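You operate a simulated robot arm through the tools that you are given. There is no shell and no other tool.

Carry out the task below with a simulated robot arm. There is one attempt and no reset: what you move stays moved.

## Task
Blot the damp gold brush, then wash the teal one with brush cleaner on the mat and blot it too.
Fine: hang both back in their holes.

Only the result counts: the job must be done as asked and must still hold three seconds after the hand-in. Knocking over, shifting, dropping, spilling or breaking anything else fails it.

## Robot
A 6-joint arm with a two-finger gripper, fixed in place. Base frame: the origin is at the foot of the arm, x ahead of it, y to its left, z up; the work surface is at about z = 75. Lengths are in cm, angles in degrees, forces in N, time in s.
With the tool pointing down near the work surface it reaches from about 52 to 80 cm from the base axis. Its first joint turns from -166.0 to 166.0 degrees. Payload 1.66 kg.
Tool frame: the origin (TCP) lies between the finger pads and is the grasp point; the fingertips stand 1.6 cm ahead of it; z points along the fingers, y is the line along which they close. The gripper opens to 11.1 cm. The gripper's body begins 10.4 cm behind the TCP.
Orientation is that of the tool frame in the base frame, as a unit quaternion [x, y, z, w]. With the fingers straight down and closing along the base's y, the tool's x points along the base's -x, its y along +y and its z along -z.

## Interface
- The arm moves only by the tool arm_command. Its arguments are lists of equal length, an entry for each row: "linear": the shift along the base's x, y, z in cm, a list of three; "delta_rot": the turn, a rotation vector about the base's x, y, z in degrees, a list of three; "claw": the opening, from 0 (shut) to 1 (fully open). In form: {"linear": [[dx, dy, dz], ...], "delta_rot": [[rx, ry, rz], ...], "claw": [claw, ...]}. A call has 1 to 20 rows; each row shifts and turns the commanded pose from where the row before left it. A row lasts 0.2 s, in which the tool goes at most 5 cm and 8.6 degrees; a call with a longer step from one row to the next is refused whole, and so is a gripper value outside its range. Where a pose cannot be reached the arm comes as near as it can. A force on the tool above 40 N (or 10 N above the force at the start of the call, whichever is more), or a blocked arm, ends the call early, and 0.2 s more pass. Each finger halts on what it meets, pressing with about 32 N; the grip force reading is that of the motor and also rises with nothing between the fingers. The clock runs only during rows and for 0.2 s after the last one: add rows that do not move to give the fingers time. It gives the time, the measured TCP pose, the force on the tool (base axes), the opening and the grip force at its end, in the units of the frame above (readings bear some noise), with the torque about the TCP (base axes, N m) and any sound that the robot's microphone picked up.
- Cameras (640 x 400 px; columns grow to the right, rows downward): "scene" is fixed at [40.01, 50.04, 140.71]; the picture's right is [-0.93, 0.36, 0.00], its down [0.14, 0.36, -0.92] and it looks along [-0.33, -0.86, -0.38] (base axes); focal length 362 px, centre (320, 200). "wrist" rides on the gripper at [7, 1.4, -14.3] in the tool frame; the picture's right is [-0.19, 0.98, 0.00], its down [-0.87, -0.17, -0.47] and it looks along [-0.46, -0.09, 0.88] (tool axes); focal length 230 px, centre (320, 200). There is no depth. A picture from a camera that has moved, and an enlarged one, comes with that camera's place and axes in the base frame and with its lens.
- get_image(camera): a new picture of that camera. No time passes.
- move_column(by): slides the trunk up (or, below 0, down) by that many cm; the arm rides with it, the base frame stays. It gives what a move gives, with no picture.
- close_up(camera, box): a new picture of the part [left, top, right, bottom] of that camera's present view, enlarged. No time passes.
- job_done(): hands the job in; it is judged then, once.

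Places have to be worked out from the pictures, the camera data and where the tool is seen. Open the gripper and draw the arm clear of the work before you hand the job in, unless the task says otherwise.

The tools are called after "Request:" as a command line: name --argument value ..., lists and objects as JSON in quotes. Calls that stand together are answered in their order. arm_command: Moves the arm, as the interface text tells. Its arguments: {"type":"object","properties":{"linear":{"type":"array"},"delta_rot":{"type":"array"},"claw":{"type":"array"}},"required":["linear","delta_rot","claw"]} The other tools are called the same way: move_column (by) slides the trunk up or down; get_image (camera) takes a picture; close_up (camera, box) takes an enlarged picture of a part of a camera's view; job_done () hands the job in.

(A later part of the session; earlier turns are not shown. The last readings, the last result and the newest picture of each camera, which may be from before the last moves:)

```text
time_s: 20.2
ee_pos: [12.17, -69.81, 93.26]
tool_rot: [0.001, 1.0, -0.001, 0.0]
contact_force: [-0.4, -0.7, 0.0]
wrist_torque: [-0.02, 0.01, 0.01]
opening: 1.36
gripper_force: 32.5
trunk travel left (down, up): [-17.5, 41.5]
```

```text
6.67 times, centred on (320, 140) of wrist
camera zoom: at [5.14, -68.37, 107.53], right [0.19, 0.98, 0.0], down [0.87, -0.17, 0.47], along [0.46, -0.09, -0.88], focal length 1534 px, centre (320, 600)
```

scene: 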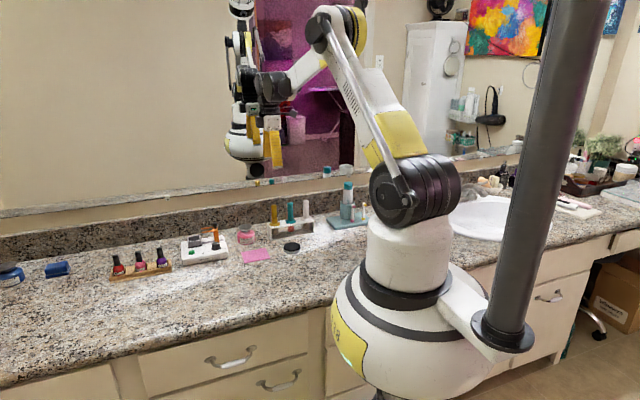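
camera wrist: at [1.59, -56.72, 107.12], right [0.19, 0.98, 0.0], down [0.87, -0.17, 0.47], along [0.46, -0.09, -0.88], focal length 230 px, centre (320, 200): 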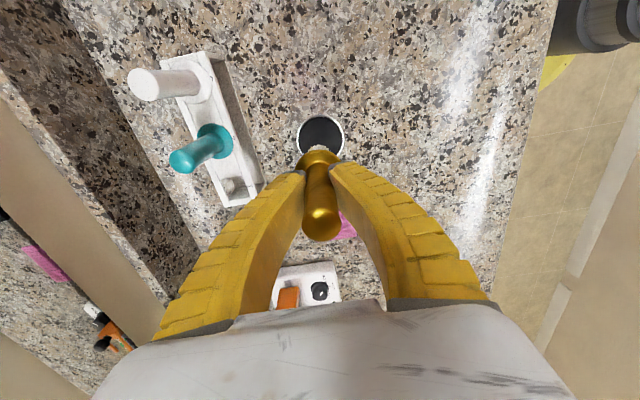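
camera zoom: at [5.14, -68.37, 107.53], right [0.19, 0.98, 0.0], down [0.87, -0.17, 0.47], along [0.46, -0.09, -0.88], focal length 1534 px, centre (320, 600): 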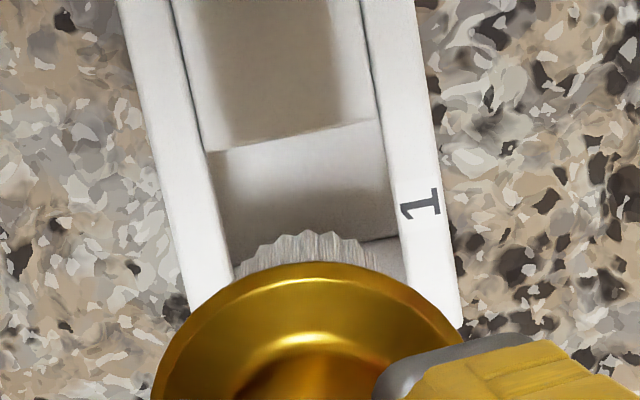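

Camera poses show the arm is ~0.3 further in +x than intended; the hole centre is about (11.65, -69.7). I correct x by -0.2 and lower until the bristle tip is just above the hole plate to verify.

Request:
arm_command --linear '[[-0.2, 0, 0], [0, 0, -2], [0, 0, -2], [0, 0, 0], [0, 0, 0]]' --delta_rot '[[0, 0, 0], [0, 0, 0], [0, 0, 0], [0, 0, 0], [0, 0, 0]]' --claw '[0, 0, 0, 0, 0]'

Request:
close_up --camera "scene" --box '[270, 205, 310, 235]'

Request:
close_up --camera "wrist" --box '[290, 110, 350, 170]'

```text
time_s: 21.4
ee_pos: [11.81, -69.98, 89.26]
tool_rot: [0.0, 1.0, 0.0, 0.001]
contact_force: [0.0, 0.1, -0.4]
wrist_torque: [0.0, -0.03, -0.01]
opening: 1.33
gripper_force: 32.0
trunk travel left (down, up): [-17.5, 41.5]
```

```text
13.33 times, centred on (290, 220) of scene
camera zoom: at [40.01, 50.04, 140.71], right [-0.93, 0.36, 0.0], down [0.14, 0.36, -0.92], along [-0.33, -0.86, -0.38], focal length 4826 px, centre (720, -67)
```

zoom: 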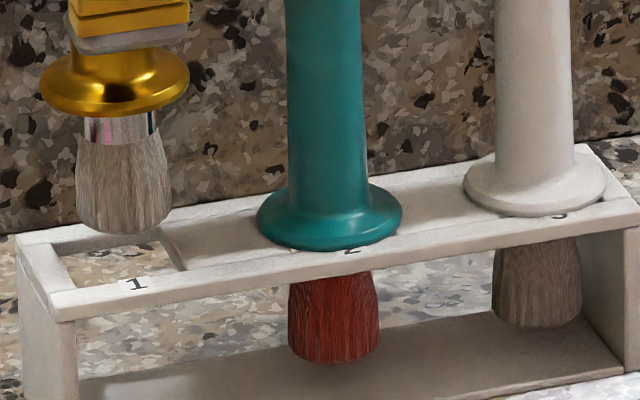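

```text
6.67 times, centred on (320, 140) of wrist
camera zoom: at [4.91, -68.46, 103.52], right [0.19, 0.98, 0.0], down [0.87, -0.17, 0.47], along [0.46, -0.09, -0.88], focal length 1534 px, centre (320, 600)
```

zoom: 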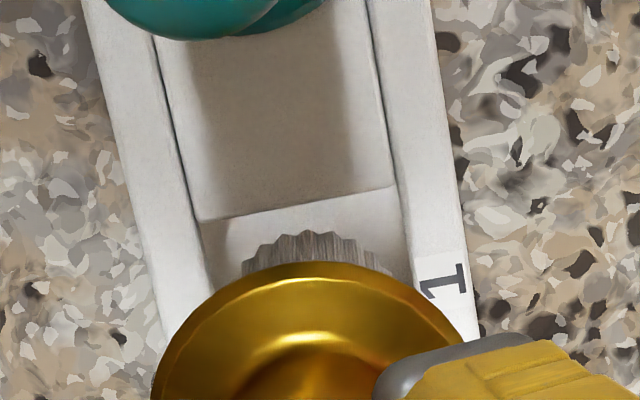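

Wrist geometry gives the bristle centre at (11.71, -69.82) versus hole centre ≈ (11.7, -69.8): well aligned. I lower slowly into the hole, stopping short to check forces.

Request:
arm_command --linear '[[0, 0, -0.5], [0, 0, -0.5], [0, 0, -0.5], [0, 0, -0.5], [0, 0, -0.5], [0, 0, -0.5], [0, 0, 0]]' --delta_rot '[[0, 0, 0], [0, 0, 0], [0, 0, 0], [0, 0, 0], [0, 0, 0], [0, 0, 0], [0, 0, 0]]' --claw '[0, 0, 0, 0, 0, 0, 0]'

Request:
close_up --camera "scene" --box '[270, 205, 310, 245]'

Request:
close_up --camera "wrist" --box '[290, 110, 350, 170]'

```text
time_s: 23.0
ee_pos: [11.67, -69.76, 86.39]
tool_rot: [0.001, 1.0, -0.001, 0.0]
contact_force: [5.8, 0.3, 23.2]
wrist_torque: [0.01, -0.04, 0.01]
opening: 2.41
gripper_force: 32.1
trunk travel left (down, up): [-17.5, 41.5]
```

```text
10.00 times, centred on (290, 225) of scene
camera zoom: at [40.01, 50.04, 140.71], right [-0.93, 0.36, 0.0], down [0.14, 0.36, -0.92], along [-0.33, -0.86, -0.38], focal length 3620 px, centre (620, -50)
```

zoom: 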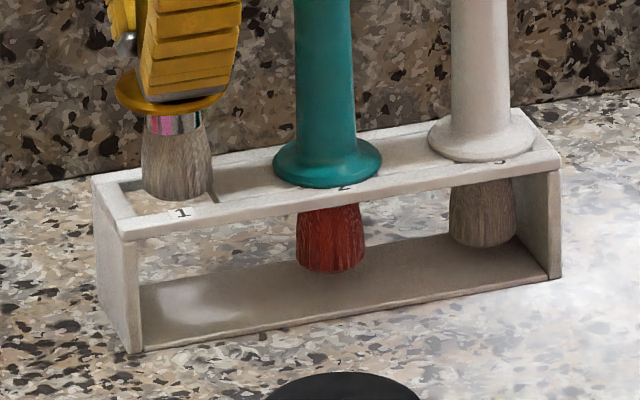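

```text
6.67 times, centred on (320, 140) of wrist
camera zoom: at [4.74, -68.37, 100.66], right [0.19, 0.98, 0.0], down [0.87, -0.17, 0.47], along [0.46, -0.09, -0.88], focal length 1534 px, centre (320, 600)
```

zoom: 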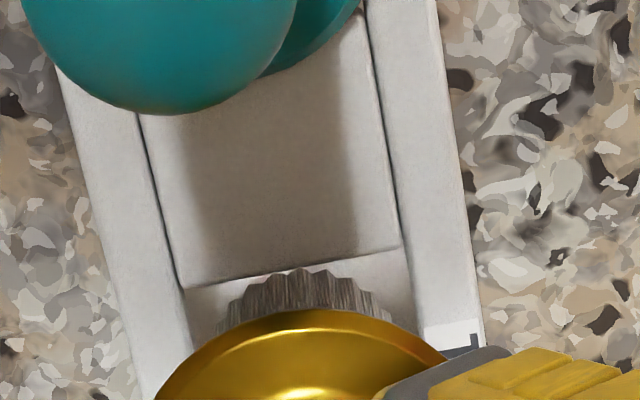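

The tip caught on the -x edge of the hole (force +5.8 x, 23 z) and the brush slid up in the fingers. I back up 1.5 cm gently and re-inspect.

Request:
arm_command --linear '[[0, 0, 0.3], [0, 0, 0.4], [0, 0, 0.5], [0, 0, 0.5], [0, 0, 0.5], [0, 0, 0.5], [0, 0, 0]]' --delta_rot '[[0, 0, 0], [0, 0, 0], [0, 0, 0], [0, 0, 0], [0, 0, 0], [0, 0, 0], [0, 0, 0]]' --claw '[0, 0, 0, 0, 0, 0, 0]'

Request:
close_up --camera "scene" --box '[270, 195, 310, 245]'

Request:
get_image --camera "wrist"

Request:
close_up --camera "wrist" --box '[270, 110, 370, 250]'

```text
time_s: 24.6
ee_pos: [11.63, -69.97, 88.91]
tool_rot: [0.001, 1.0, 0.0, 0.0]
contact_force: [-0.8, -0.4, 0.1]
wrist_torque: [-0.01, 0.01, 0.02]
opening: 1.69
gripper_force: 31.8
trunk travel left (down, up): [-17.5, 41.5]
```

```text
8.00 times, centred on (290, 220) of scene
camera zoom: at [40.01, 50.04, 140.71], right [-0.93, 0.36, 0.0], down [0.14, 0.36, -0.92], along [-0.33, -0.86, -0.38], focal length 2896 px, centre (560, 40)
```

zoom: 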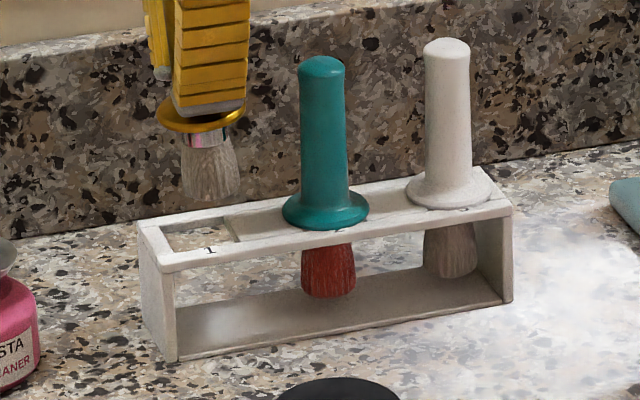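

```text
taken
camera wrist: at [4.71, -68.51, 103.29], right [0.19, 0.98, 0.0], down [0.87, -0.17, 0.47], along [0.46, -0.09, -0.88], focal length 230 px, centre (320, 200)
```

wrist: 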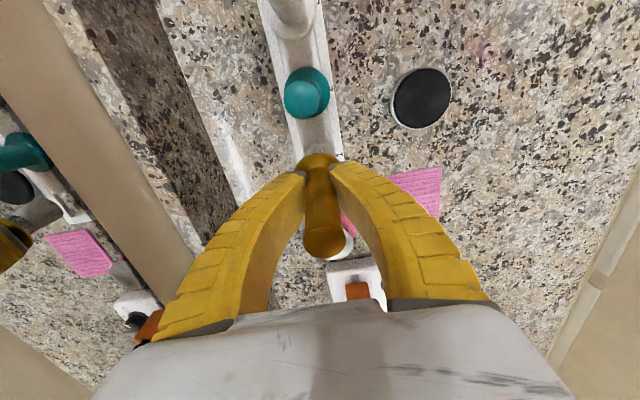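

```text
2.86 times, centred on (320, 180) of wrist
camera zoom: at [4.71, -68.51, 103.29], right [0.19, 0.98, 0.0], down [0.87, -0.17, 0.47], along [0.46, -0.09, -0.88], focal length 657 px, centre (320, 257)
```

zoom: 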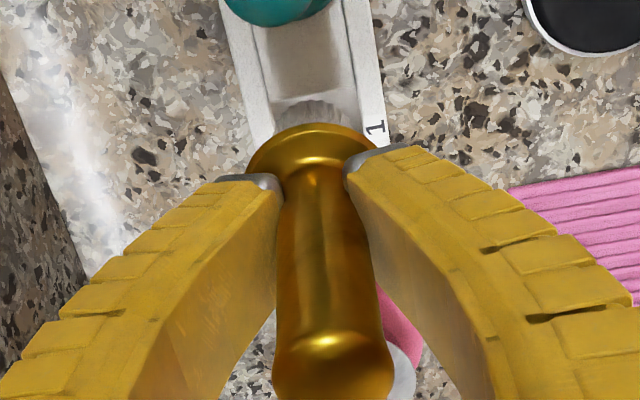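

The brush tilted in the grip (tip toward -x). I zoom in to measure the tilt.

Request:
close_up --camera "scene" --box '[284, 200, 308, 224]'

Request:
close_up --camera "scene" --box '[278, 180, 308, 215]'

Request:
close_up --camera "wrist" --box '[290, 130, 360, 270]'

```text
16.00 times, centred on (296, 212) of scene
camera zoom: at [40.01, 50.04, 140.71], right [-0.93, 0.36, 0.0], down [0.14, 0.36, -0.92], along [-0.33, -0.86, -0.38], focal length 5792 px, centre (704, 8)
```

zoom: 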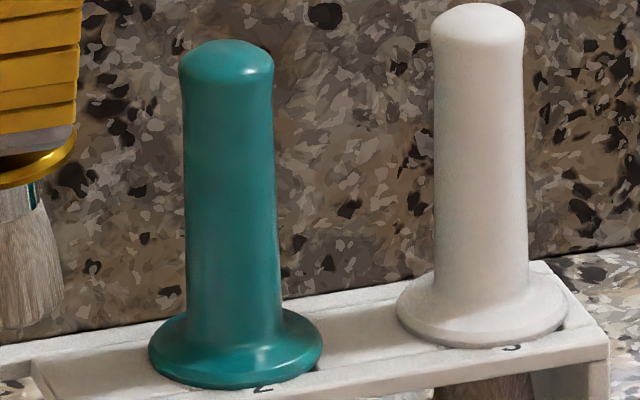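

```text
11.43 times, centred on (293, 198) of scene
camera zoom: at [40.01, 50.04, 140.71], right [-0.93, 0.36, 0.0], down [0.14, 0.36, -0.92], along [-0.33, -0.86, -0.38], focal length 4137 px, centre (629, 229)
```

zoom: 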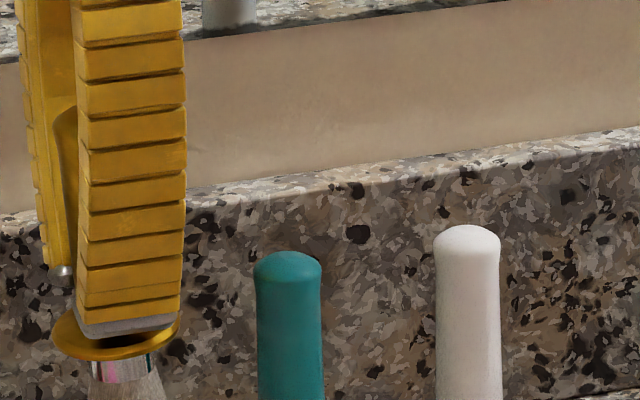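

```text
2.86 times, centred on (325, 200) of wrist
camera zoom: at [4.71, -68.51, 103.29], right [0.19, 0.98, 0.0], down [0.87, -0.17, 0.47], along [0.46, -0.09, -0.88], focal length 657 px, centre (306, 200)
```

zoom: 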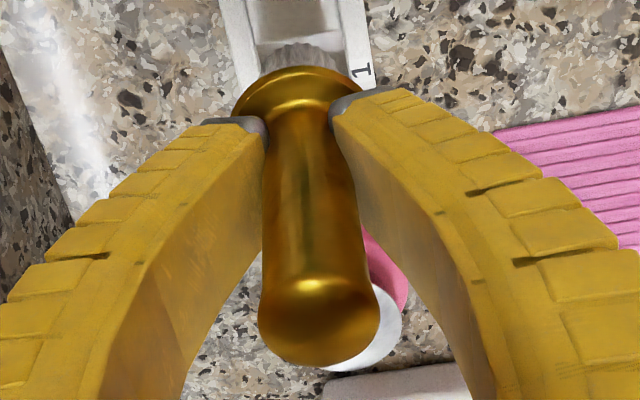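

Tilt is about 5° (tip toward -x), and the arm had drifted ~-0.17 cm in x during descent, which explains the catch. I rotate the tool by -5° about y to make the brush vertical and shift +0.3 in x, then re-measure.

Request:
arm_command --linear '[[0.1, 0, 0.1], [0.2, 0, 0.1], [0, 0, 0], [0, 0, 0]]' --delta_rot '[[0, -2.5, 0], [0, -2.5, 0], [0, 0, 0], [0, 0, 0]]' --claw '[0, 0, 0, 0]'

Request:
close_up --camera "scene" --box '[270, 195, 310, 245]'

Request:
close_up --camera "wrist" --box '[280, 110, 360, 190]'

```text
time_s: 25.6
ee_pos: [11.99, -69.91, 89.29]
tool_rot: [0.001, 0.999, 0.0, 0.043]
contact_force: [0.1, -0.4, -0.4]
wrist_torque: [-0.01, -0.01, 0.0]
opening: 1.64
gripper_force: 31.8
trunk travel left (down, up): [-17.5, 41.5]
```

```text
8.00 times, centred on (290, 220) of scene
camera zoom: at [40.01, 50.04, 140.71], right [-0.93, 0.36, 0.0], down [0.14, 0.36, -0.92], along [-0.33, -0.86, -0.38], focal length 2896 px, centre (560, 40)
```

zoom: 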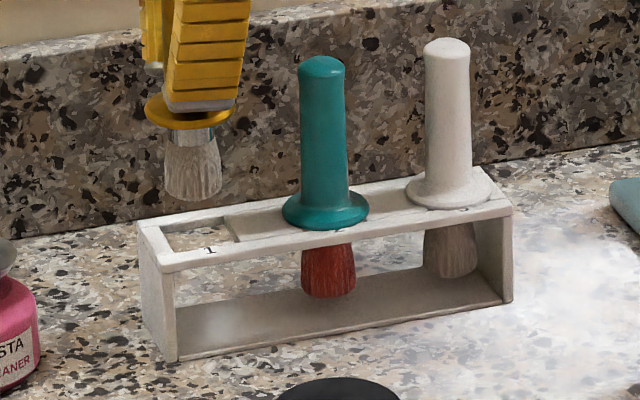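

```text
5.00 times, centred on (320, 150) of wrist
camera zoom: at [3.82, -68.47, 102.82], right [0.19, 0.98, 0.02], down [0.82, -0.17, 0.55], along [0.54, -0.09, -0.84], focal length 1150 px, centre (320, 450)
```

zoom: 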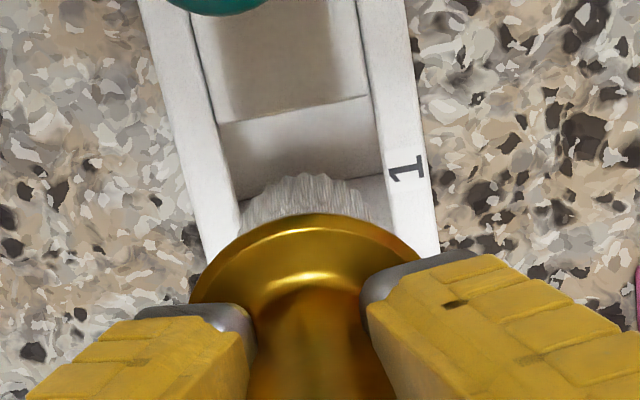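

The brush is upright again at x≈11.85, hole centre ≈ (11.66, -69.84). I shift -0.2 x, +0.08 y and lower to just above the plate, then re-check.

Request:
arm_command --linear '[[-0.2, 0.08, -0.6], [0, 0, -0.6], [0, 0, 0], [0, 0, 0]]' --delta_rot '[[0, 0, 0], [0, 0, 0], [0, 0, 0], [0, 0, 0]]' --claw '[0, 0, 0, 0]'

Request:
close_up --camera "scene" --box '[275, 210, 305, 235]'

Request:
close_up --camera "wrist" --box '[280, 110, 360, 190]'

```text
time_s: 26.6
ee_pos: [11.75, -69.94, 88.04]
tool_rot: [0.0, 0.999, 0.0, 0.043]
contact_force: [0.7, -0.7, -1.1]
wrist_torque: [0.0, 0.0, 0.01]
opening: 1.61
gripper_force: 32.3
trunk travel left (down, up): [-17.5, 41.5]
```

```text
16.00 times, centred on (290, 222) of scene
camera zoom: at [40.01, 50.04, 140.71], right [-0.93, 0.36, 0.0], down [0.14, 0.36, -0.92], along [-0.33, -0.86, -0.38], focal length 5792 px, centre (800, -160)
```

zoom: 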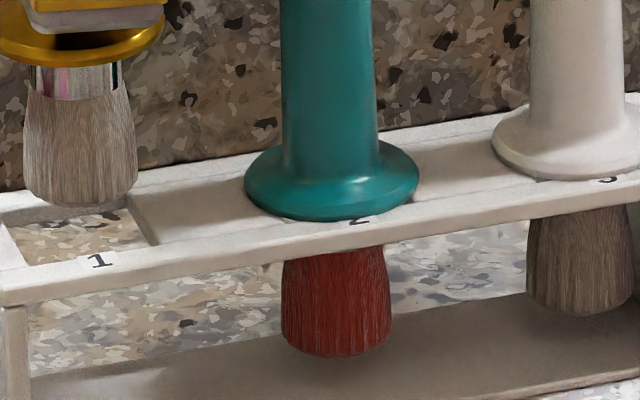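

```text
5.00 times, centred on (320, 150) of wrist
camera zoom: at [3.56, -68.46, 101.61], right [0.19, 0.98, 0.02], down [0.82, -0.17, 0.55], along [0.54, -0.09, -0.84], focal length 1150 px, centre (320, 450)
```

zoom: 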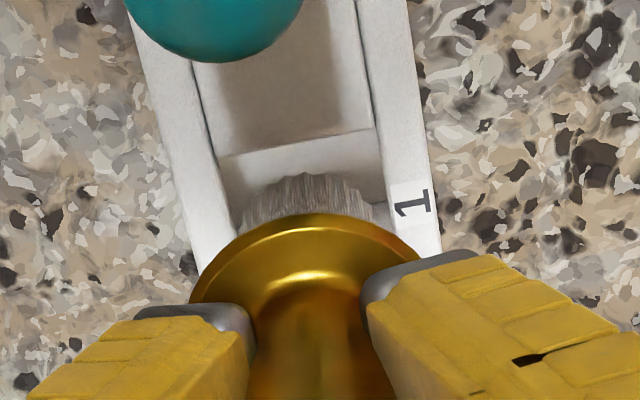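

Brush needs about +0.07 x and +0.1 y for best centring. I apply this with a 0.5 cm descent and check again before entering.

Request:
arm_command --linear '[[0.07, 0.1, 0], [0, 0, -0.3], [0, 0, -0.2], [0, 0, 0]]' --delta_rot '[[0, 0, 0], [0, 0, 0], [0, 0, 0], [0, 0, 0]]' --claw '[0, 0, 0, 0]'

Request:
close_up --camera "scene" --box '[272, 212, 302, 237]'

Request:
close_up --camera "wrist" --box '[290, 110, 350, 170]'

```text
time_s: 27.6
ee_pos: [11.82, -69.69, 87.53]
tool_rot: [0.0, 0.999, -0.001, 0.043]
contact_force: [-0.7, -0.2, -0.9]
wrist_torque: [0.01, 0.04, -0.01]
opening: 1.62
gripper_force: 31.9
trunk travel left (down, up): [-17.5, 41.5]
```

```text
16.00 times, centred on (287, 224) of scene
camera zoom: at [40.01, 50.04, 140.71], right [-0.93, 0.36, 0.0], down [0.14, 0.36, -0.92], along [-0.33, -0.86, -0.38], focal length 5792 px, centre (848, -192)
```

zoom: 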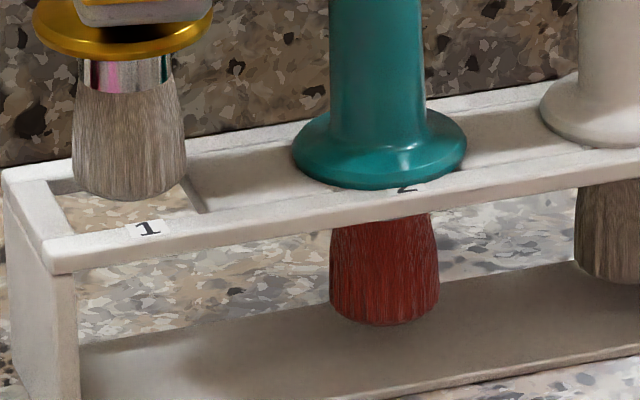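

```text
6.67 times, centred on (320, 140) of wrist
camera zoom: at [3.62, -68.28, 101.06], right [0.19, 0.98, 0.02], down [0.82, -0.17, 0.55], along [0.54, -0.09, -0.84], focal length 1534 px, centre (320, 600)
```

zoom: 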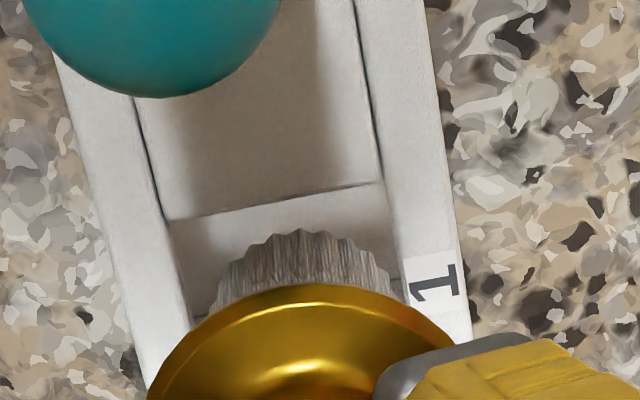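

y is now slightly too far (+0.1). I correct by -0.1 y, +0.05 x and check once more at the same height.

Request:
arm_command --linear '[[0.05, -0.1, 0], [0, 0, -0.2], [0, 0, 0], [0, 0, 0]]' --delta_rot '[[0, 0, 0], [0, 0, 0], [0, 0, 0], [0, 0, 0]]' --claw '[0, 0, 0, 0]'

Request:
close_up --camera "wrist" --box '[290, 110, 350, 170]'

Request:
close_up --camera "scene" --box '[272, 212, 302, 237]'

```text
time_s: 28.6
ee_pos: [11.75, -69.91, 87.26]
tool_rot: [0.002, 0.999, 0.0, 0.043]
contact_force: [-0.4, -0.6, -1.1]
wrist_torque: [-0.01, 0.02, 0.0]
opening: 1.53
gripper_force: 31.9
trunk travel left (down, up): [-17.5, 41.5]
```

```text
6.67 times, centred on (320, 140) of wrist
camera zoom: at [3.66, -68.44, 100.86], right [0.19, 0.98, 0.02], down [0.82, -0.17, 0.55], along [0.54, -0.09, -0.84], focal length 1534 px, centre (320, 600)
```

zoom: 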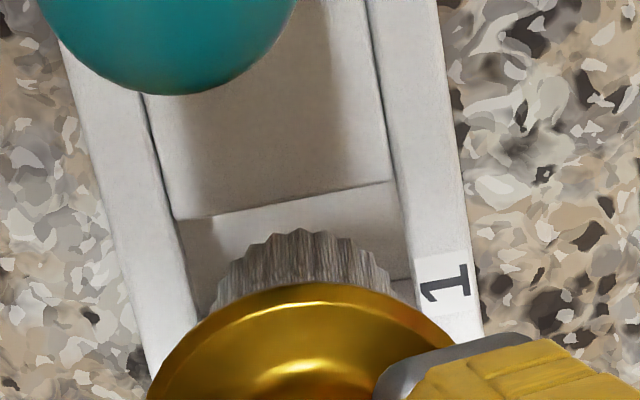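

```text
16.00 times, centred on (287, 224) of scene
camera zoom: at [40.01, 50.04, 140.71], right [-0.93, 0.36, 0.0], down [0.14, 0.36, -0.92], along [-0.33, -0.86, -0.38], focal length 5792 px, centre (848, -192)
```

zoom: 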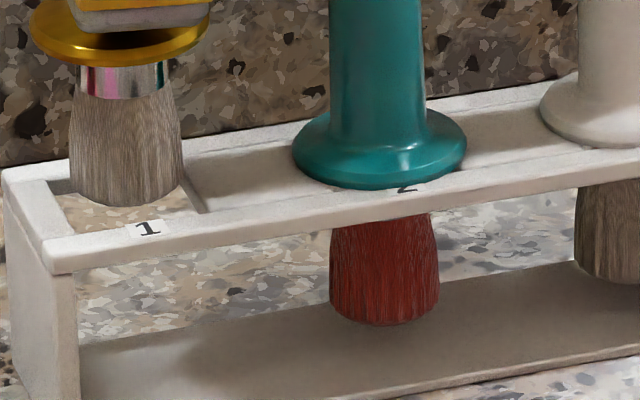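

Brush is now centred within ~0.05–0.1 cm in both axes. I descend 0.9 cm in small steps so the tip just enters, then read force.

Request:
arm_command --linear '[[0, 0, -0.3], [0, 0, -0.3], [0, 0, -0.3], [0, 0, 0]]' --delta_rot '[[0, 0, 0], [0, 0, 0], [0, 0, 0], [0, 0, 0]]' --claw '[0, 0, 0, 0]'

Request:
close_up --camera "wrist" --box '[290, 110, 350, 170]'

Request:
close_up --camera "scene" --box '[272, 212, 302, 237]'

```text
time_s: 29.6
ee_pos: [11.83, -69.77, 86.53]
tool_rot: [0.0, 0.999, 0.001, 0.043]
contact_force: [-0.2, -0.1, -1.0]
wrist_torque: [0.03, 0.03, 0.03]
opening: 1.53
gripper_force: 32.1
trunk travel left (down, up): [-17.5, 41.5]
```

```text
6.67 times, centred on (320, 140) of wrist
camera zoom: at [3.73, -68.39, 100.02], right [0.19, 0.98, 0.02], down [0.82, -0.17, 0.55], along [0.54, -0.09, -0.84], focal length 1534 px, centre (320, 600)
```

zoom: 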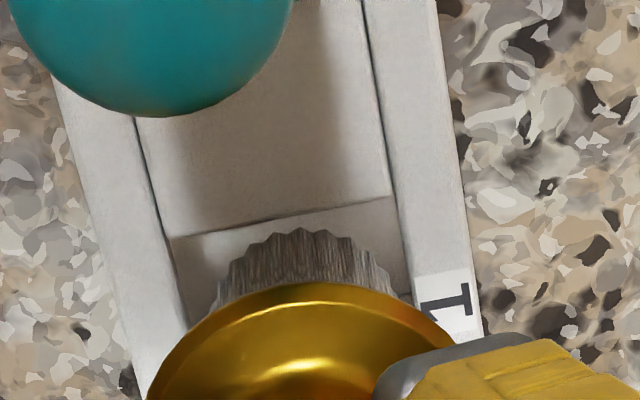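

```text
16.00 times, centred on (287, 224) of scene
camera zoom: at [40.01, 50.04, 140.71], right [-0.93, 0.36, 0.0], down [0.14, 0.36, -0.92], along [-0.33, -0.86, -0.38], focal length 5792 px, centre (848, -192)
```

zoom: 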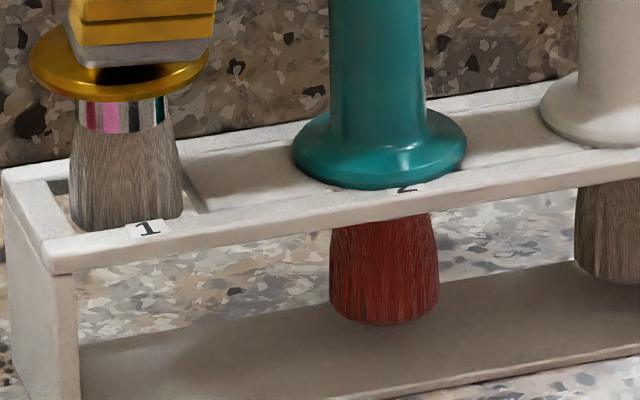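

No contact force and the tip appears to be entering the hole. I continue another 0.9 cm.

Request:
arm_command --linear '[[0, 0, -0.3], [0, 0, -0.3], [0, 0, -0.3], [0, 0, 0]]' --delta_rot '[[0, 0, 0], [0, 0, 0], [0, 0, 0], [0, 0, 0]]' --claw '[0, 0, 0, 0]'

Request:
close_up --camera "wrist" --box '[290, 110, 350, 170]'

Request:
close_up --camera "scene" --box '[272, 212, 302, 237]'

```text
time_s: 30.6
ee_pos: [11.8, -69.98, 85.4]
tool_rot: [0.0, 0.999, 0.0, 0.043]
contact_force: [1.1, -0.1, -0.3]
wrist_torque: [0.01, -0.01, 0.0]
opening: 1.51
gripper_force: 32.2
trunk travel left (down, up): [-17.5, 41.5]
```

```text
6.67 times, centred on (320, 140) of wrist
camera zoom: at [3.73, -68.42, 99.06], right [0.19, 0.98, 0.02], down [0.82, -0.17, 0.55], along [0.54, -0.09, -0.84], focal length 1534 px, centre (320, 600)
```

zoom: 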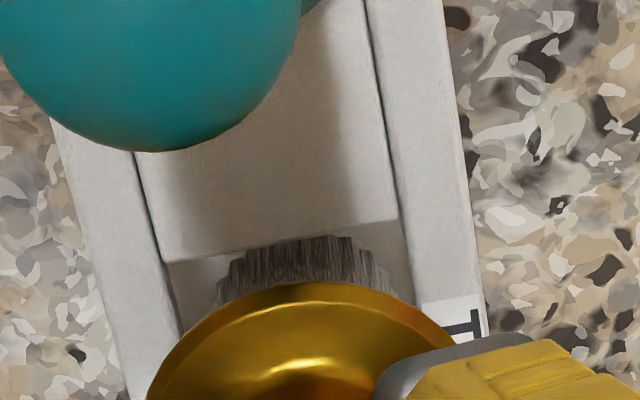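

```text
16.00 times, centred on (287, 224) of scene
camera zoom: at [40.01, 50.04, 140.71], right [-0.93, 0.36, 0.0], down [0.14, 0.36, -0.92], along [-0.33, -0.86, -0.38], focal length 5792 px, centre (848, -192)
```

zoom: 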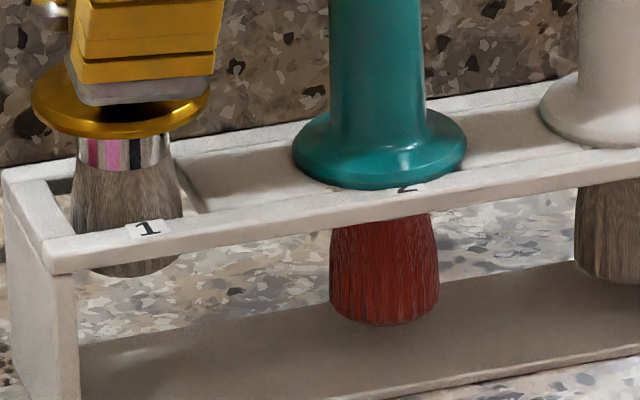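

The bristles are inside the hole with no force. I continue down 2.1 cm.

Request:
arm_command --linear '[[0, 0, -0.4], [0, 0, -0.4], [0, 0, -0.4], [0, 0, -0.5], [0, 0, -0.4], [0, 0, 0]]' --delta_rot '[[0, 0, 0], [0, 0, 0], [0, 0, 0], [0, 0, 0], [0, 0, 0], [0, 0, 0]]' --claw '[0, 0, 0, 0, 0, 0]'

Request:
close_up --camera "wrist" --box '[270, 110, 370, 230]'

Request:
close_up --camera "scene" --box '[270, 200, 310, 245]'

```text
time_s: 32.0
ee_pos: [11.93, -69.96, 83.4]
tool_rot: [0.0, 0.999, 0.0, 0.043]
contact_force: [-0.2, 0.2, -0.8]
wrist_torque: [-0.01, 0.02, 0.01]
opening: 1.48
gripper_force: 32.2
trunk travel left (down, up): [-17.5, 41.5]
```

```text
3.33 times, centred on (320, 170) of wrist
camera zoom: at [3.77, -68.44, 96.94], right [0.19, 0.98, 0.02], down [0.82, -0.17, 0.55], along [0.54, -0.09, -0.84], focal length 767 px, centre (320, 300)
```

zoom: 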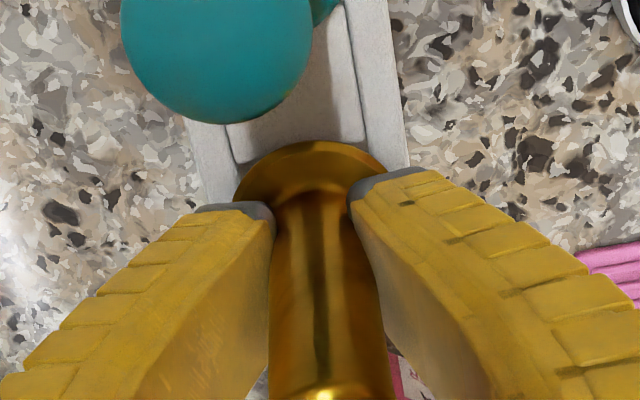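

```text
8.89 times, centred on (290, 222) of scene
camera zoom: at [40.01, 50.04, 140.71], right [-0.93, 0.36, 0.0], down [0.14, 0.36, -0.92], along [-0.33, -0.86, -0.38], focal length 3218 px, centre (587, 0)
```

zoom: 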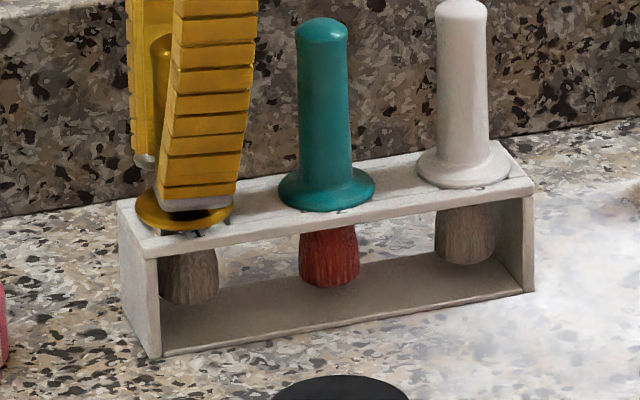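

The flange is ~0.2–0.3 cm above the plate. I lower 0.3 more gently to seat it.

Request:
arm_command --linear '[[0, 0, -0.1], [0, 0, -0.1], [0, 0, -0.1], [0, 0, 0]]' --delta_rot '[[0, 0, 0], [0, 0, 0], [0, 0, 0], [0, 0, 0]]' --claw '[0, 0, 0, 0]'

Request:
close_up --camera "scene" --box '[270, 200, 310, 245]'

```text
time_s: 33.0
ee_pos: [11.84, -69.99, 82.99]
tool_rot: [0.001, 0.999, 0.0, 0.043]
contact_force: [-0.2, 0.1, -0.4]
wrist_torque: [0.02, -0.02, -0.01]
opening: 1.46
gripper_force: 32.2
trunk travel left (down, up): [-17.5, 41.5]
```

```text
8.89 times, centred on (290, 222) of scene
camera zoom: at [40.01, 50.04, 140.71], right [-0.93, 0.36, 0.0], down [0.14, 0.36, -0.92], along [-0.33, -0.86, -0.38], focal length 3218 px, centre (587, 0)
```

zoom: 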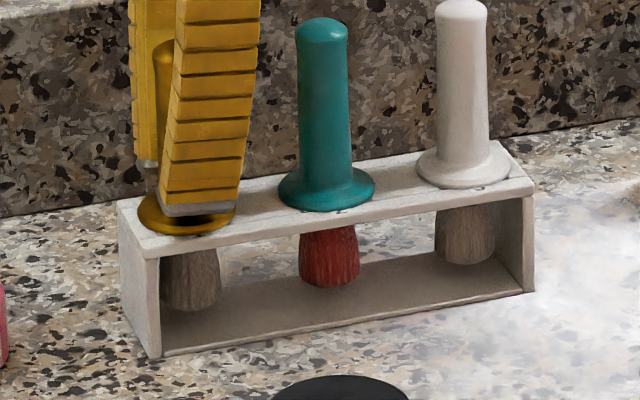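

Gold is essentially seated. I open the fingers gradually and rest.

Request:
arm_command --linear '[[0, 0, -0.1], [0, 0, 0], [0, 0, 0], [0, 0, 0], [0, 0, 0], [0, 0, 0], [0, 0, 0]]' --delta_rot '[[0, 0, 0], [0, 0, 0], [0, 0, 0], [0, 0, 0], [0, 0, 0], [0, 0, 0], [0, 0, 0]]' --claw '[0, 0.15, 0.22, 0.35, 0.6, 0.9, 0.9]'

Request:
close_up --camera "scene" --box '[260, 190, 330, 250]'

Request:
get_image --camera "wrist"

```text
time_s: 34.6
ee_pos: [11.69, -69.86, 83.16]
tool_rot: [0.001, 0.999, -0.001, 0.043]
contact_force: [0.3, -0.5, 0.7]
wrist_torque: [-0.03, -0.03, 0.0]
opening: 10.05
gripper_force: 0.6
trunk travel left (down, up): [-17.5, 41.5]
```

```text
6.67 times, centred on (295, 220) of scene
camera zoom: at [40.01, 50.04, 140.71], right [-0.93, 0.36, 0.0], down [0.14, 0.36, -0.92], along [-0.33, -0.86, -0.38], focal length 2413 px, centre (487, 67)
```

zoom: 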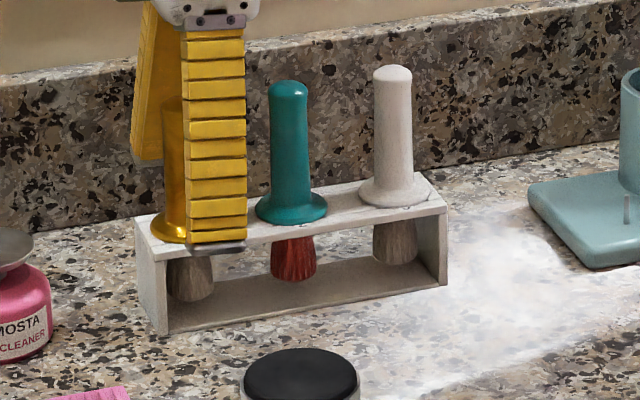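

```text
taken
camera wrist: at [3.66, -68.48, 96.59], right [0.19, 0.98, 0.02], down [0.82, -0.17, 0.55], along [0.54, -0.09, -0.84], focal length 230 px, centre (320, 200)
```

wrist: 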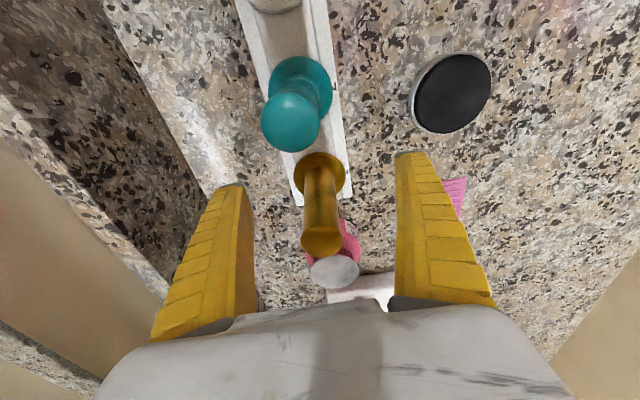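

Gold hangs upright in hole 1. I rise straight up 10 cm and rotate the tool back to vertical.

Request:
arm_command --linear '[[0, 0, 1], [0, 0, 2], [0, 0, 2.5], [0, 0, 2.5], [0, 0, 2.5], [0, 0, 0], [0, 0, 0], [0, 0, 0]]' --delta_rot '[[0, 0, 0], [0, 0, 0], [0, 0, 0], [0, 0, 0], [0, 0, 0], [0, 2.5, 0], [0, 2.5, 0], [0, 0, 0]]' --claw '[1, 1, 1, 1, 1, 1, 1, 1]'

Request:
close_up --camera "scene" --box '[266, 196, 316, 244]'

Request:
get_image --camera "wrist"

```text
time_s: 36.4
ee_pos: [11.82, -69.97, 93.35]
tool_rot: [0.001, 1.0, 0.001, -0.001]
contact_force: [0.5, 0.6, 0.0]
wrist_torque: [-0.01, -0.01, -0.03]
opening: 11.05
gripper_force: 0.1
trunk travel left (down, up): [-17.5, 41.5]
```

```text
8.33 times, centred on (291, 220) of scene
camera zoom: at [40.01, 50.04, 140.71], right [-0.93, 0.36, 0.0], down [0.14, 0.36, -0.92], along [-0.33, -0.86, -0.38], focal length 3016 px, centre (562, 33)
```

zoom: 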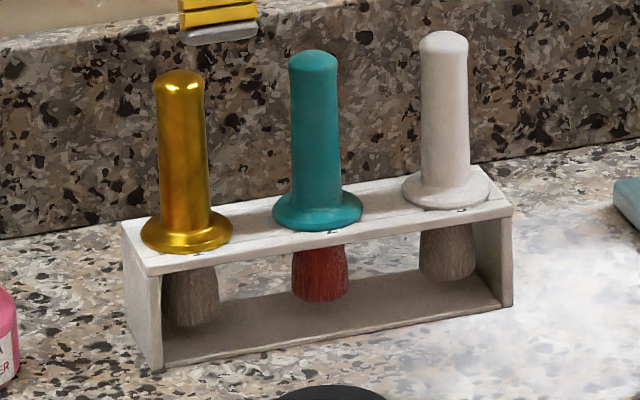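

```text
taken
camera wrist: at [4.85, -68.5, 107.72], right [0.19, 0.98, 0.0], down [0.87, -0.17, 0.47], along [0.46, -0.09, -0.88], focal length 230 px, centre (320, 200)
```

wrist: 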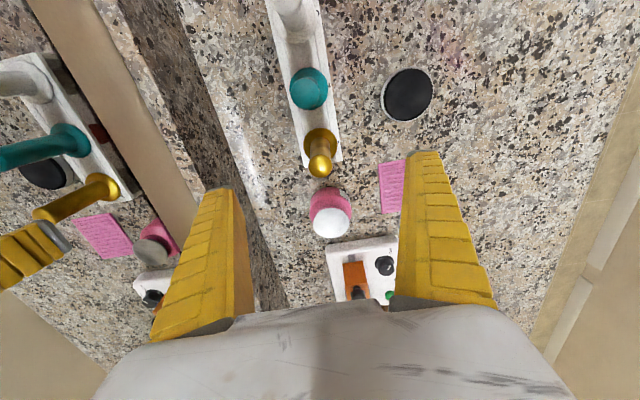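

Gold is hung properly. I zoom on the bristles to compare gold's wetness with white's.

Request:
close_up --camera "scene" --box '[274, 222, 314, 242]'

Request:
close_up --camera "scene" --box '[266, 196, 296, 244]'

```text
16.00 times, centred on (294, 232) of scene
camera zoom: at [40.01, 50.04, 140.71], right [-0.93, 0.36, 0.0], down [0.14, 0.36, -0.92], along [-0.33, -0.86, -0.38], focal length 5792 px, centre (736, -312)
```

zoom: 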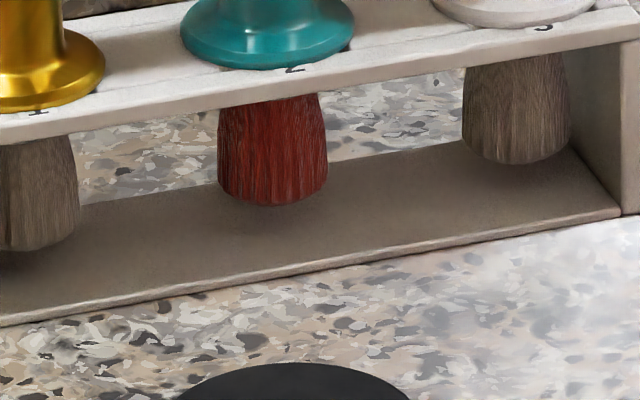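

```text
8.33 times, centred on (281, 220) of scene
camera zoom: at [40.01, 50.04, 140.71], right [-0.93, 0.36, 0.0], down [0.14, 0.36, -0.92], along [-0.33, -0.86, -0.38], focal length 3016 px, centre (645, 33)
```

zoom: 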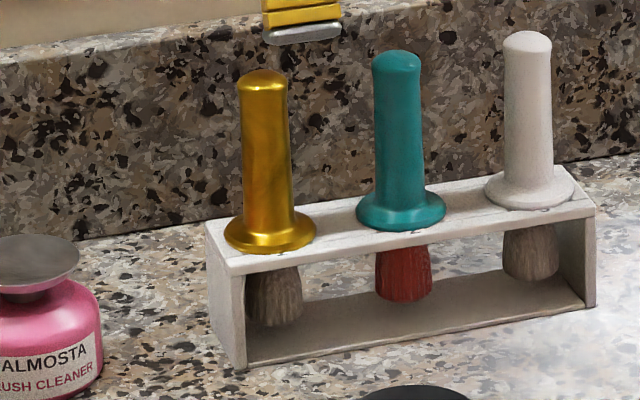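

Gold's bristles are clearly lighter than at the start, so the blot worked. Now the teal brush: I move to above it at (5.65, -69.82).

Request:
arm_command --linear '[[-3.1, 0.04, 0], [-3.1, 0.04, 0], [0, 0, 0], [0, 0, 0]]' --delta_rot '[[0, 0, 0], [0, 0, 0], [0, 0, 0], [0, 0, 0]]' --claw '[1, 1, 1, 1]'

Request:
close_up --camera "wrist" --box '[270, 110, 370, 210]'

Request:
get_image --camera "wrist"

```text
time_s: 37.4
ee_pos: [5.87, -69.95, 93.57]
tool_rot: [0.001, 1.0, 0.0, 0.0]
contact_force: [0.5, -0.4, 0.4]
wrist_torque: [0.0, 0.02, 0.0]
opening: 11.08
gripper_force: 0.0
trunk travel left (down, up): [-17.5, 41.5]
```

```text
4.00 times, centred on (320, 160) of wrist
camera zoom: at [-1.19, -68.43, 107.74], right [0.19, 0.98, 0.0], down [0.87, -0.17, 0.47], along [0.46, -0.09, -0.88], focal length 920 px, centre (320, 360)
```

zoom: 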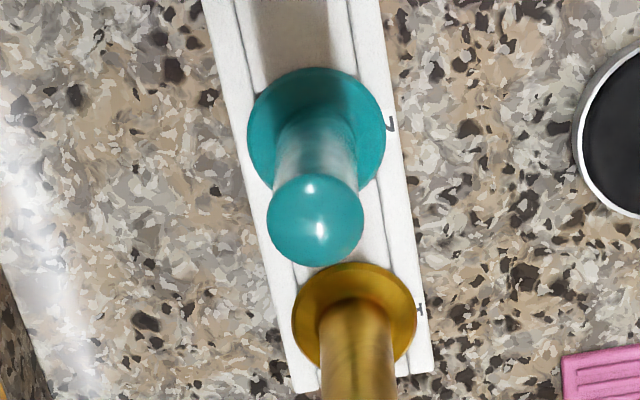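

```text
taken
camera wrist: at [-1.19, -68.43, 107.74], right [0.19, 0.98, 0.0], down [0.87, -0.17, 0.47], along [0.46, -0.09, -0.88], focal length 230 px, centre (320, 200)
```

wrist: 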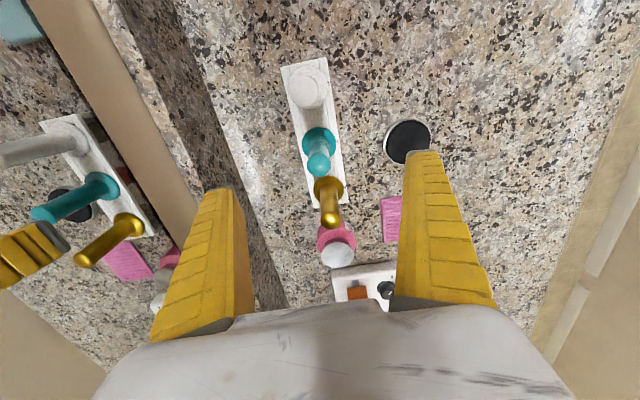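

Teal is at about (5.5, -69.83); TCP is at x 5.81. I shift -0.3 in x and lower to z≈84.5.

Request:
arm_command --linear '[[-0.3, 0, 0], [0, 0, -3.0], [0, 0, -3.0], [0, 0, -2.9], [0, 0, 0], [0, 0, 0]]' --delta_rot '[[0, 0, 0], [0, 0, 0], [0, 0, 0], [0, 0, 0], [0, 0, 0], [0, 0, 0]]' --claw '[1, 1, 1, 1, 1, 1]'

Request:
get_image --camera "wrist"

Request:
close_up --camera "scene" --box '[260, 180, 330, 245]'

```text
time_s: 38.8
ee_pos: [5.61, -69.89, 84.77]
tool_rot: [0.0, 1.0, 0.0, -0.001]
contact_force: [-0.8, 0.4, 0.2]
wrist_torque: [-0.03, -0.03, 0.0]
opening: 11.09
gripper_force: 0.1
trunk travel left (down, up): [-17.5, 41.5]
```

```text
taken
camera wrist: at [-1.38, -68.41, 98.95], right [0.19, 0.98, 0.0], down [0.87, -0.17, 0.47], along [0.46, -0.09, -0.88], focal length 230 px, centre (320, 200)
```

wrist: 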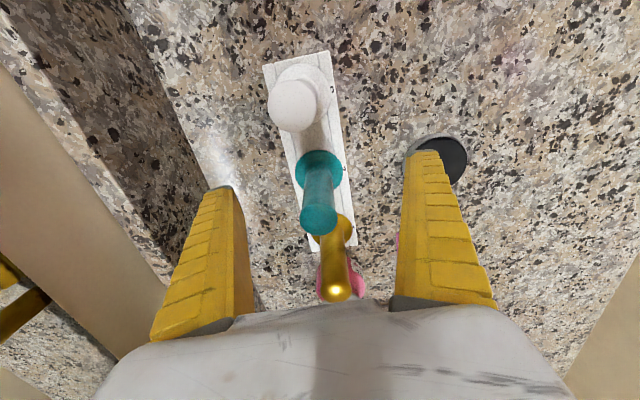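

```text
6.15 times, centred on (295, 212) of scene
camera zoom: at [40.01, 50.04, 140.71], right [-0.93, 0.36, 0.0], down [0.14, 0.36, -0.92], along [-0.33, -0.86, -0.38], focal length 2228 px, centre (474, 123)
```

zoom: 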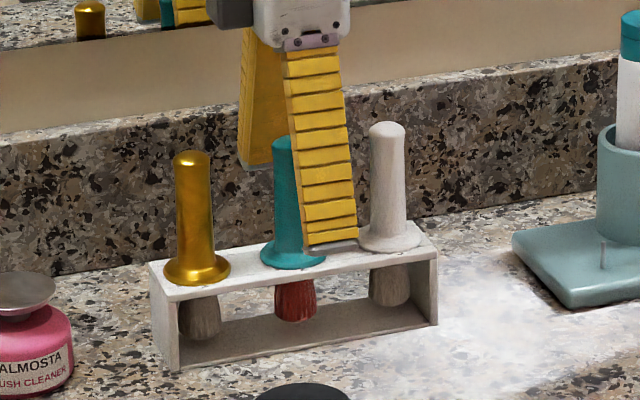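

TCP (5.62, -69.81, 84.65) straddles the teal handle. I close gradually.

Request:
arm_command --linear '[[-0.1, 0, 0], [0, 0, 0], [0, 0, 0], [0, 0, 0], [0, 0, 0], [0, 0, 0], [0, 0, 0]]' --delta_rot '[[0, 0, 0], [0, 0, 0], [0, 0, 0], [0, 0, 0], [0, 0, 0], [0, 0, 0], [0, 0, 0]]' --claw '[0.6, 0.35, 0.25, 0.2, 0.1, 0, 0]'

Request:
close_up --camera "wrist" --box '[270, 130, 370, 250]'

Request:
close_up --camera "scene" --box '[270, 195, 320, 245]'

```text
time_s: 40.4
ee_pos: [5.55, -69.79, 84.67]
tool_rot: [0.001, 1.0, 0.0, 0.0]
contact_force: [1.1, -2.1, 5.0]
wrist_torque: [-0.02, -0.21, -0.05]
opening: 1.6
gripper_force: 32.5
trunk travel left (down, up): [-17.5, 41.5]
```

```text
3.33 times, centred on (320, 190) of wrist
camera zoom: at [-1.55, -68.36, 98.96], right [0.19, 0.98, 0.0], down [0.87, -0.17, 0.47], along [0.46, -0.09, -0.88], focal length 767 px, centre (320, 233)
```

zoom: 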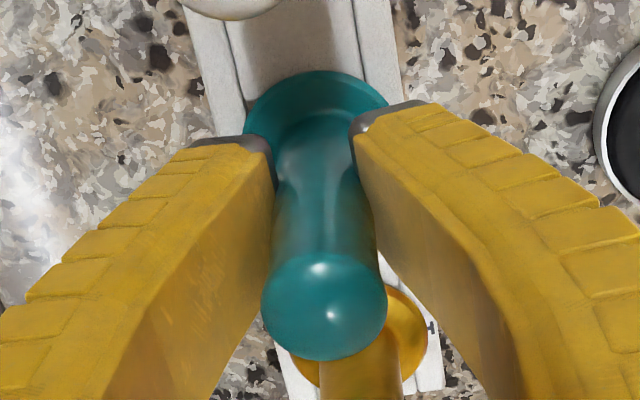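

```text
8.00 times, centred on (295, 220) of scene
camera zoom: at [40.01, 50.04, 140.71], right [-0.93, 0.36, 0.0], down [0.14, 0.36, -0.92], along [-0.33, -0.86, -0.38], focal length 2896 px, centre (520, 40)
```

zoom: 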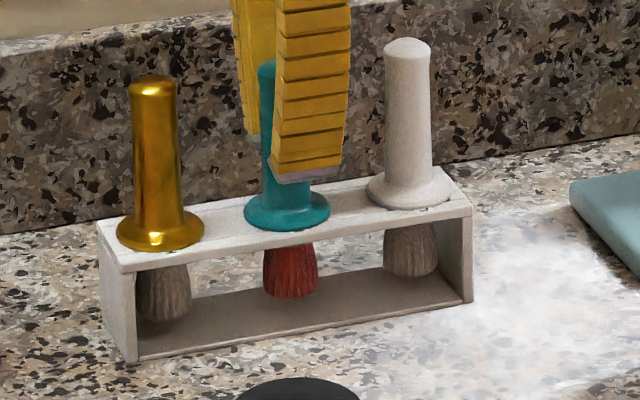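

Teal is gripped. I lift it straight up 9 cm.

Request:
arm_command --linear '[[0, 0, 0.5], [0, 0, 1], [0, 0, 1], [0, 0, 1.5], [0, 0, 2], [0, 0, 2], [0, 0, 1.5], [0, 0, 0], [0, 0, 0]]' --delta_rot '[[0, 0, 0], [0, 0, 0], [0, 0, 0], [0, 0, 0], [0, 0, 0], [0, 0, 0], [0, 0, 0], [0, 0, 0], [0, 0, 0]]' --claw '[0, 0, 0, 0, 0, 0, 0, 0, 0]'

Request:
close_up --camera "wrist" --box '[270, 130, 370, 250]'

Request:
close_up --camera "scene" --box '[270, 185, 330, 245]'

```text
time_s: 42.4
ee_pos: [5.31, -69.78, 94.17]
tool_rot: [0.001, 1.0, -0.001, 0.0]
contact_force: [-0.6, 0.0, 0.0]
wrist_torque: [-0.02, 0.01, 0.0]
opening: 1.27
gripper_force: 32.5
trunk travel left (down, up): [-17.5, 41.5]
```

```text
3.33 times, centred on (320, 190) of wrist
camera zoom: at [-1.66, -68.31, 108.48], right [0.19, 0.98, 0.0], down [0.87, -0.17, 0.47], along [0.46, -0.09, -0.88], focal length 767 px, centre (320, 233)
```

zoom: 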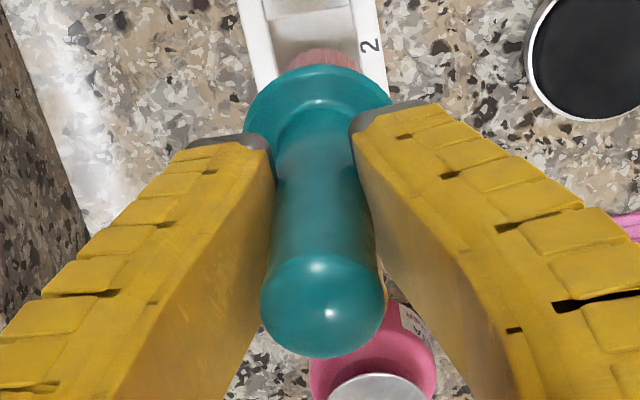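

```text
6.67 times, centred on (300, 215) of scene
camera zoom: at [40.01, 50.04, 140.71], right [-0.93, 0.36, 0.0], down [0.14, 0.36, -0.92], along [-0.33, -0.86, -0.38], focal length 2413 px, centre (453, 100)
```

zoom: 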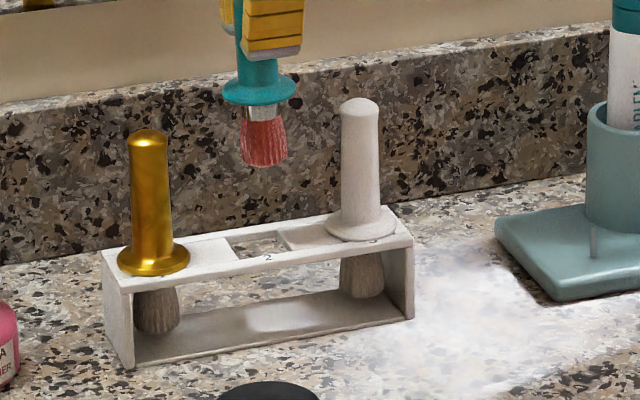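

Teal is held upright (tip ≈ TCP − 7.9). I raise 3 cm, detour via y ≈ -63 around the gold brush, to x ≈ 22.5 near the dispenser.

Request:
arm_command --linear '[[0, 0, 3], [0, 3.5, 0], [0, 3.3, 0], [3.5, 0, 0], [3.5, 0, 0], [3.5, 0, 0], [3.4, 0, 0], [3.2, 0, 0], [0, 0, 0], [0, 0, 0]]' --delta_rot '[[0, 0, 0], [0, 0, 0], [0, 0, 0], [0, 0, 0], [0, 0, 0], [0, 0, 0], [0, 0, 0], [0, 0, 0], [0, 0, 0], [0, 0, 0]]' --claw '[0, 0, 0, 0, 0, 0, 0, 0, 0, 0]'

Request:
get_image --camera "wrist"

Request:
get_image --camera "scene"

Request:
close_up --camera "scene" --box '[190, 160, 310, 270]'

```text
time_s: 44.6
ee_pos: [22.46, -63.05, 97.16]
tool_rot: [0.0, 1.0, 0.0, -0.001]
contact_force: [0.5, 0.7, -0.4]
wrist_torque: [0.03, 0.0, 0.02]
opening: 1.25
gripper_force: 32.3
trunk travel left (down, up): [-17.5, 41.5]
```

```text
taken
camera wrist: at [15.51, -61.54, 111.5], right [0.19, 0.98, 0.0], down [0.87, -0.17, 0.47], along [0.46, -0.09, -0.88], focal length 230 px, centre (320, 200)
```

wrist: 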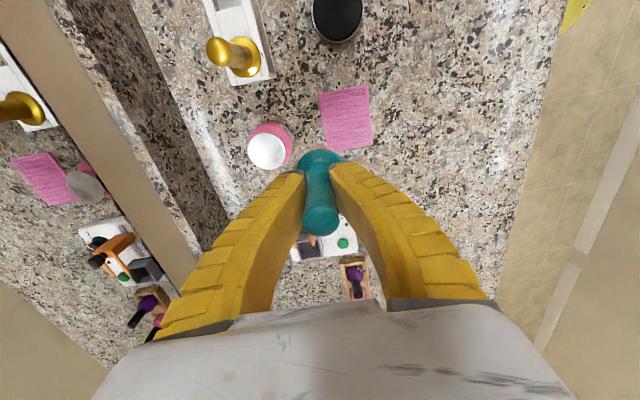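

```text
taken
```

scene: 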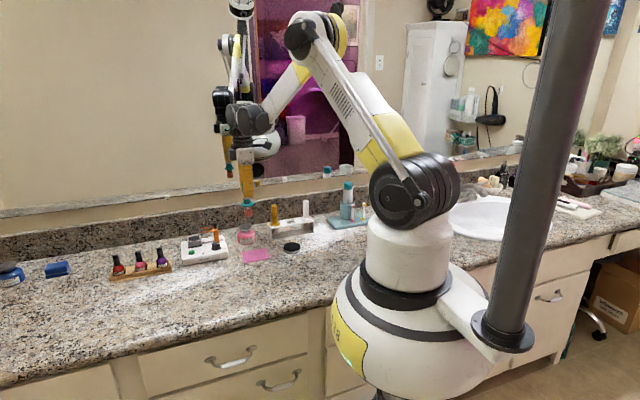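

```text
3.64 times, centred on (250, 215) of scene
camera zoom: at [40.01, 50.04, 140.71], right [-0.93, 0.36, 0.0], down [0.14, 0.36, -0.92], along [-0.33, -0.86, -0.38], focal length 1316 px, centre (574, 146)
```

zoom: 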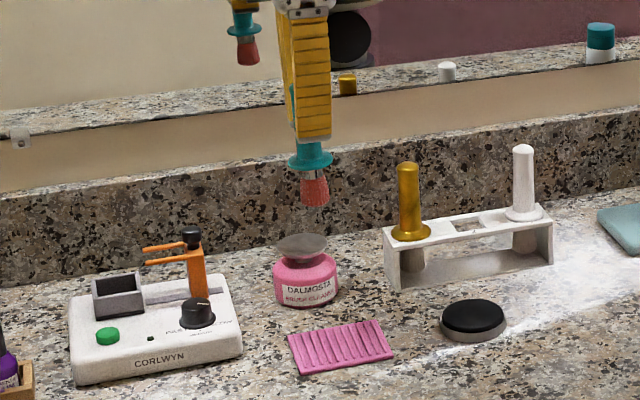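

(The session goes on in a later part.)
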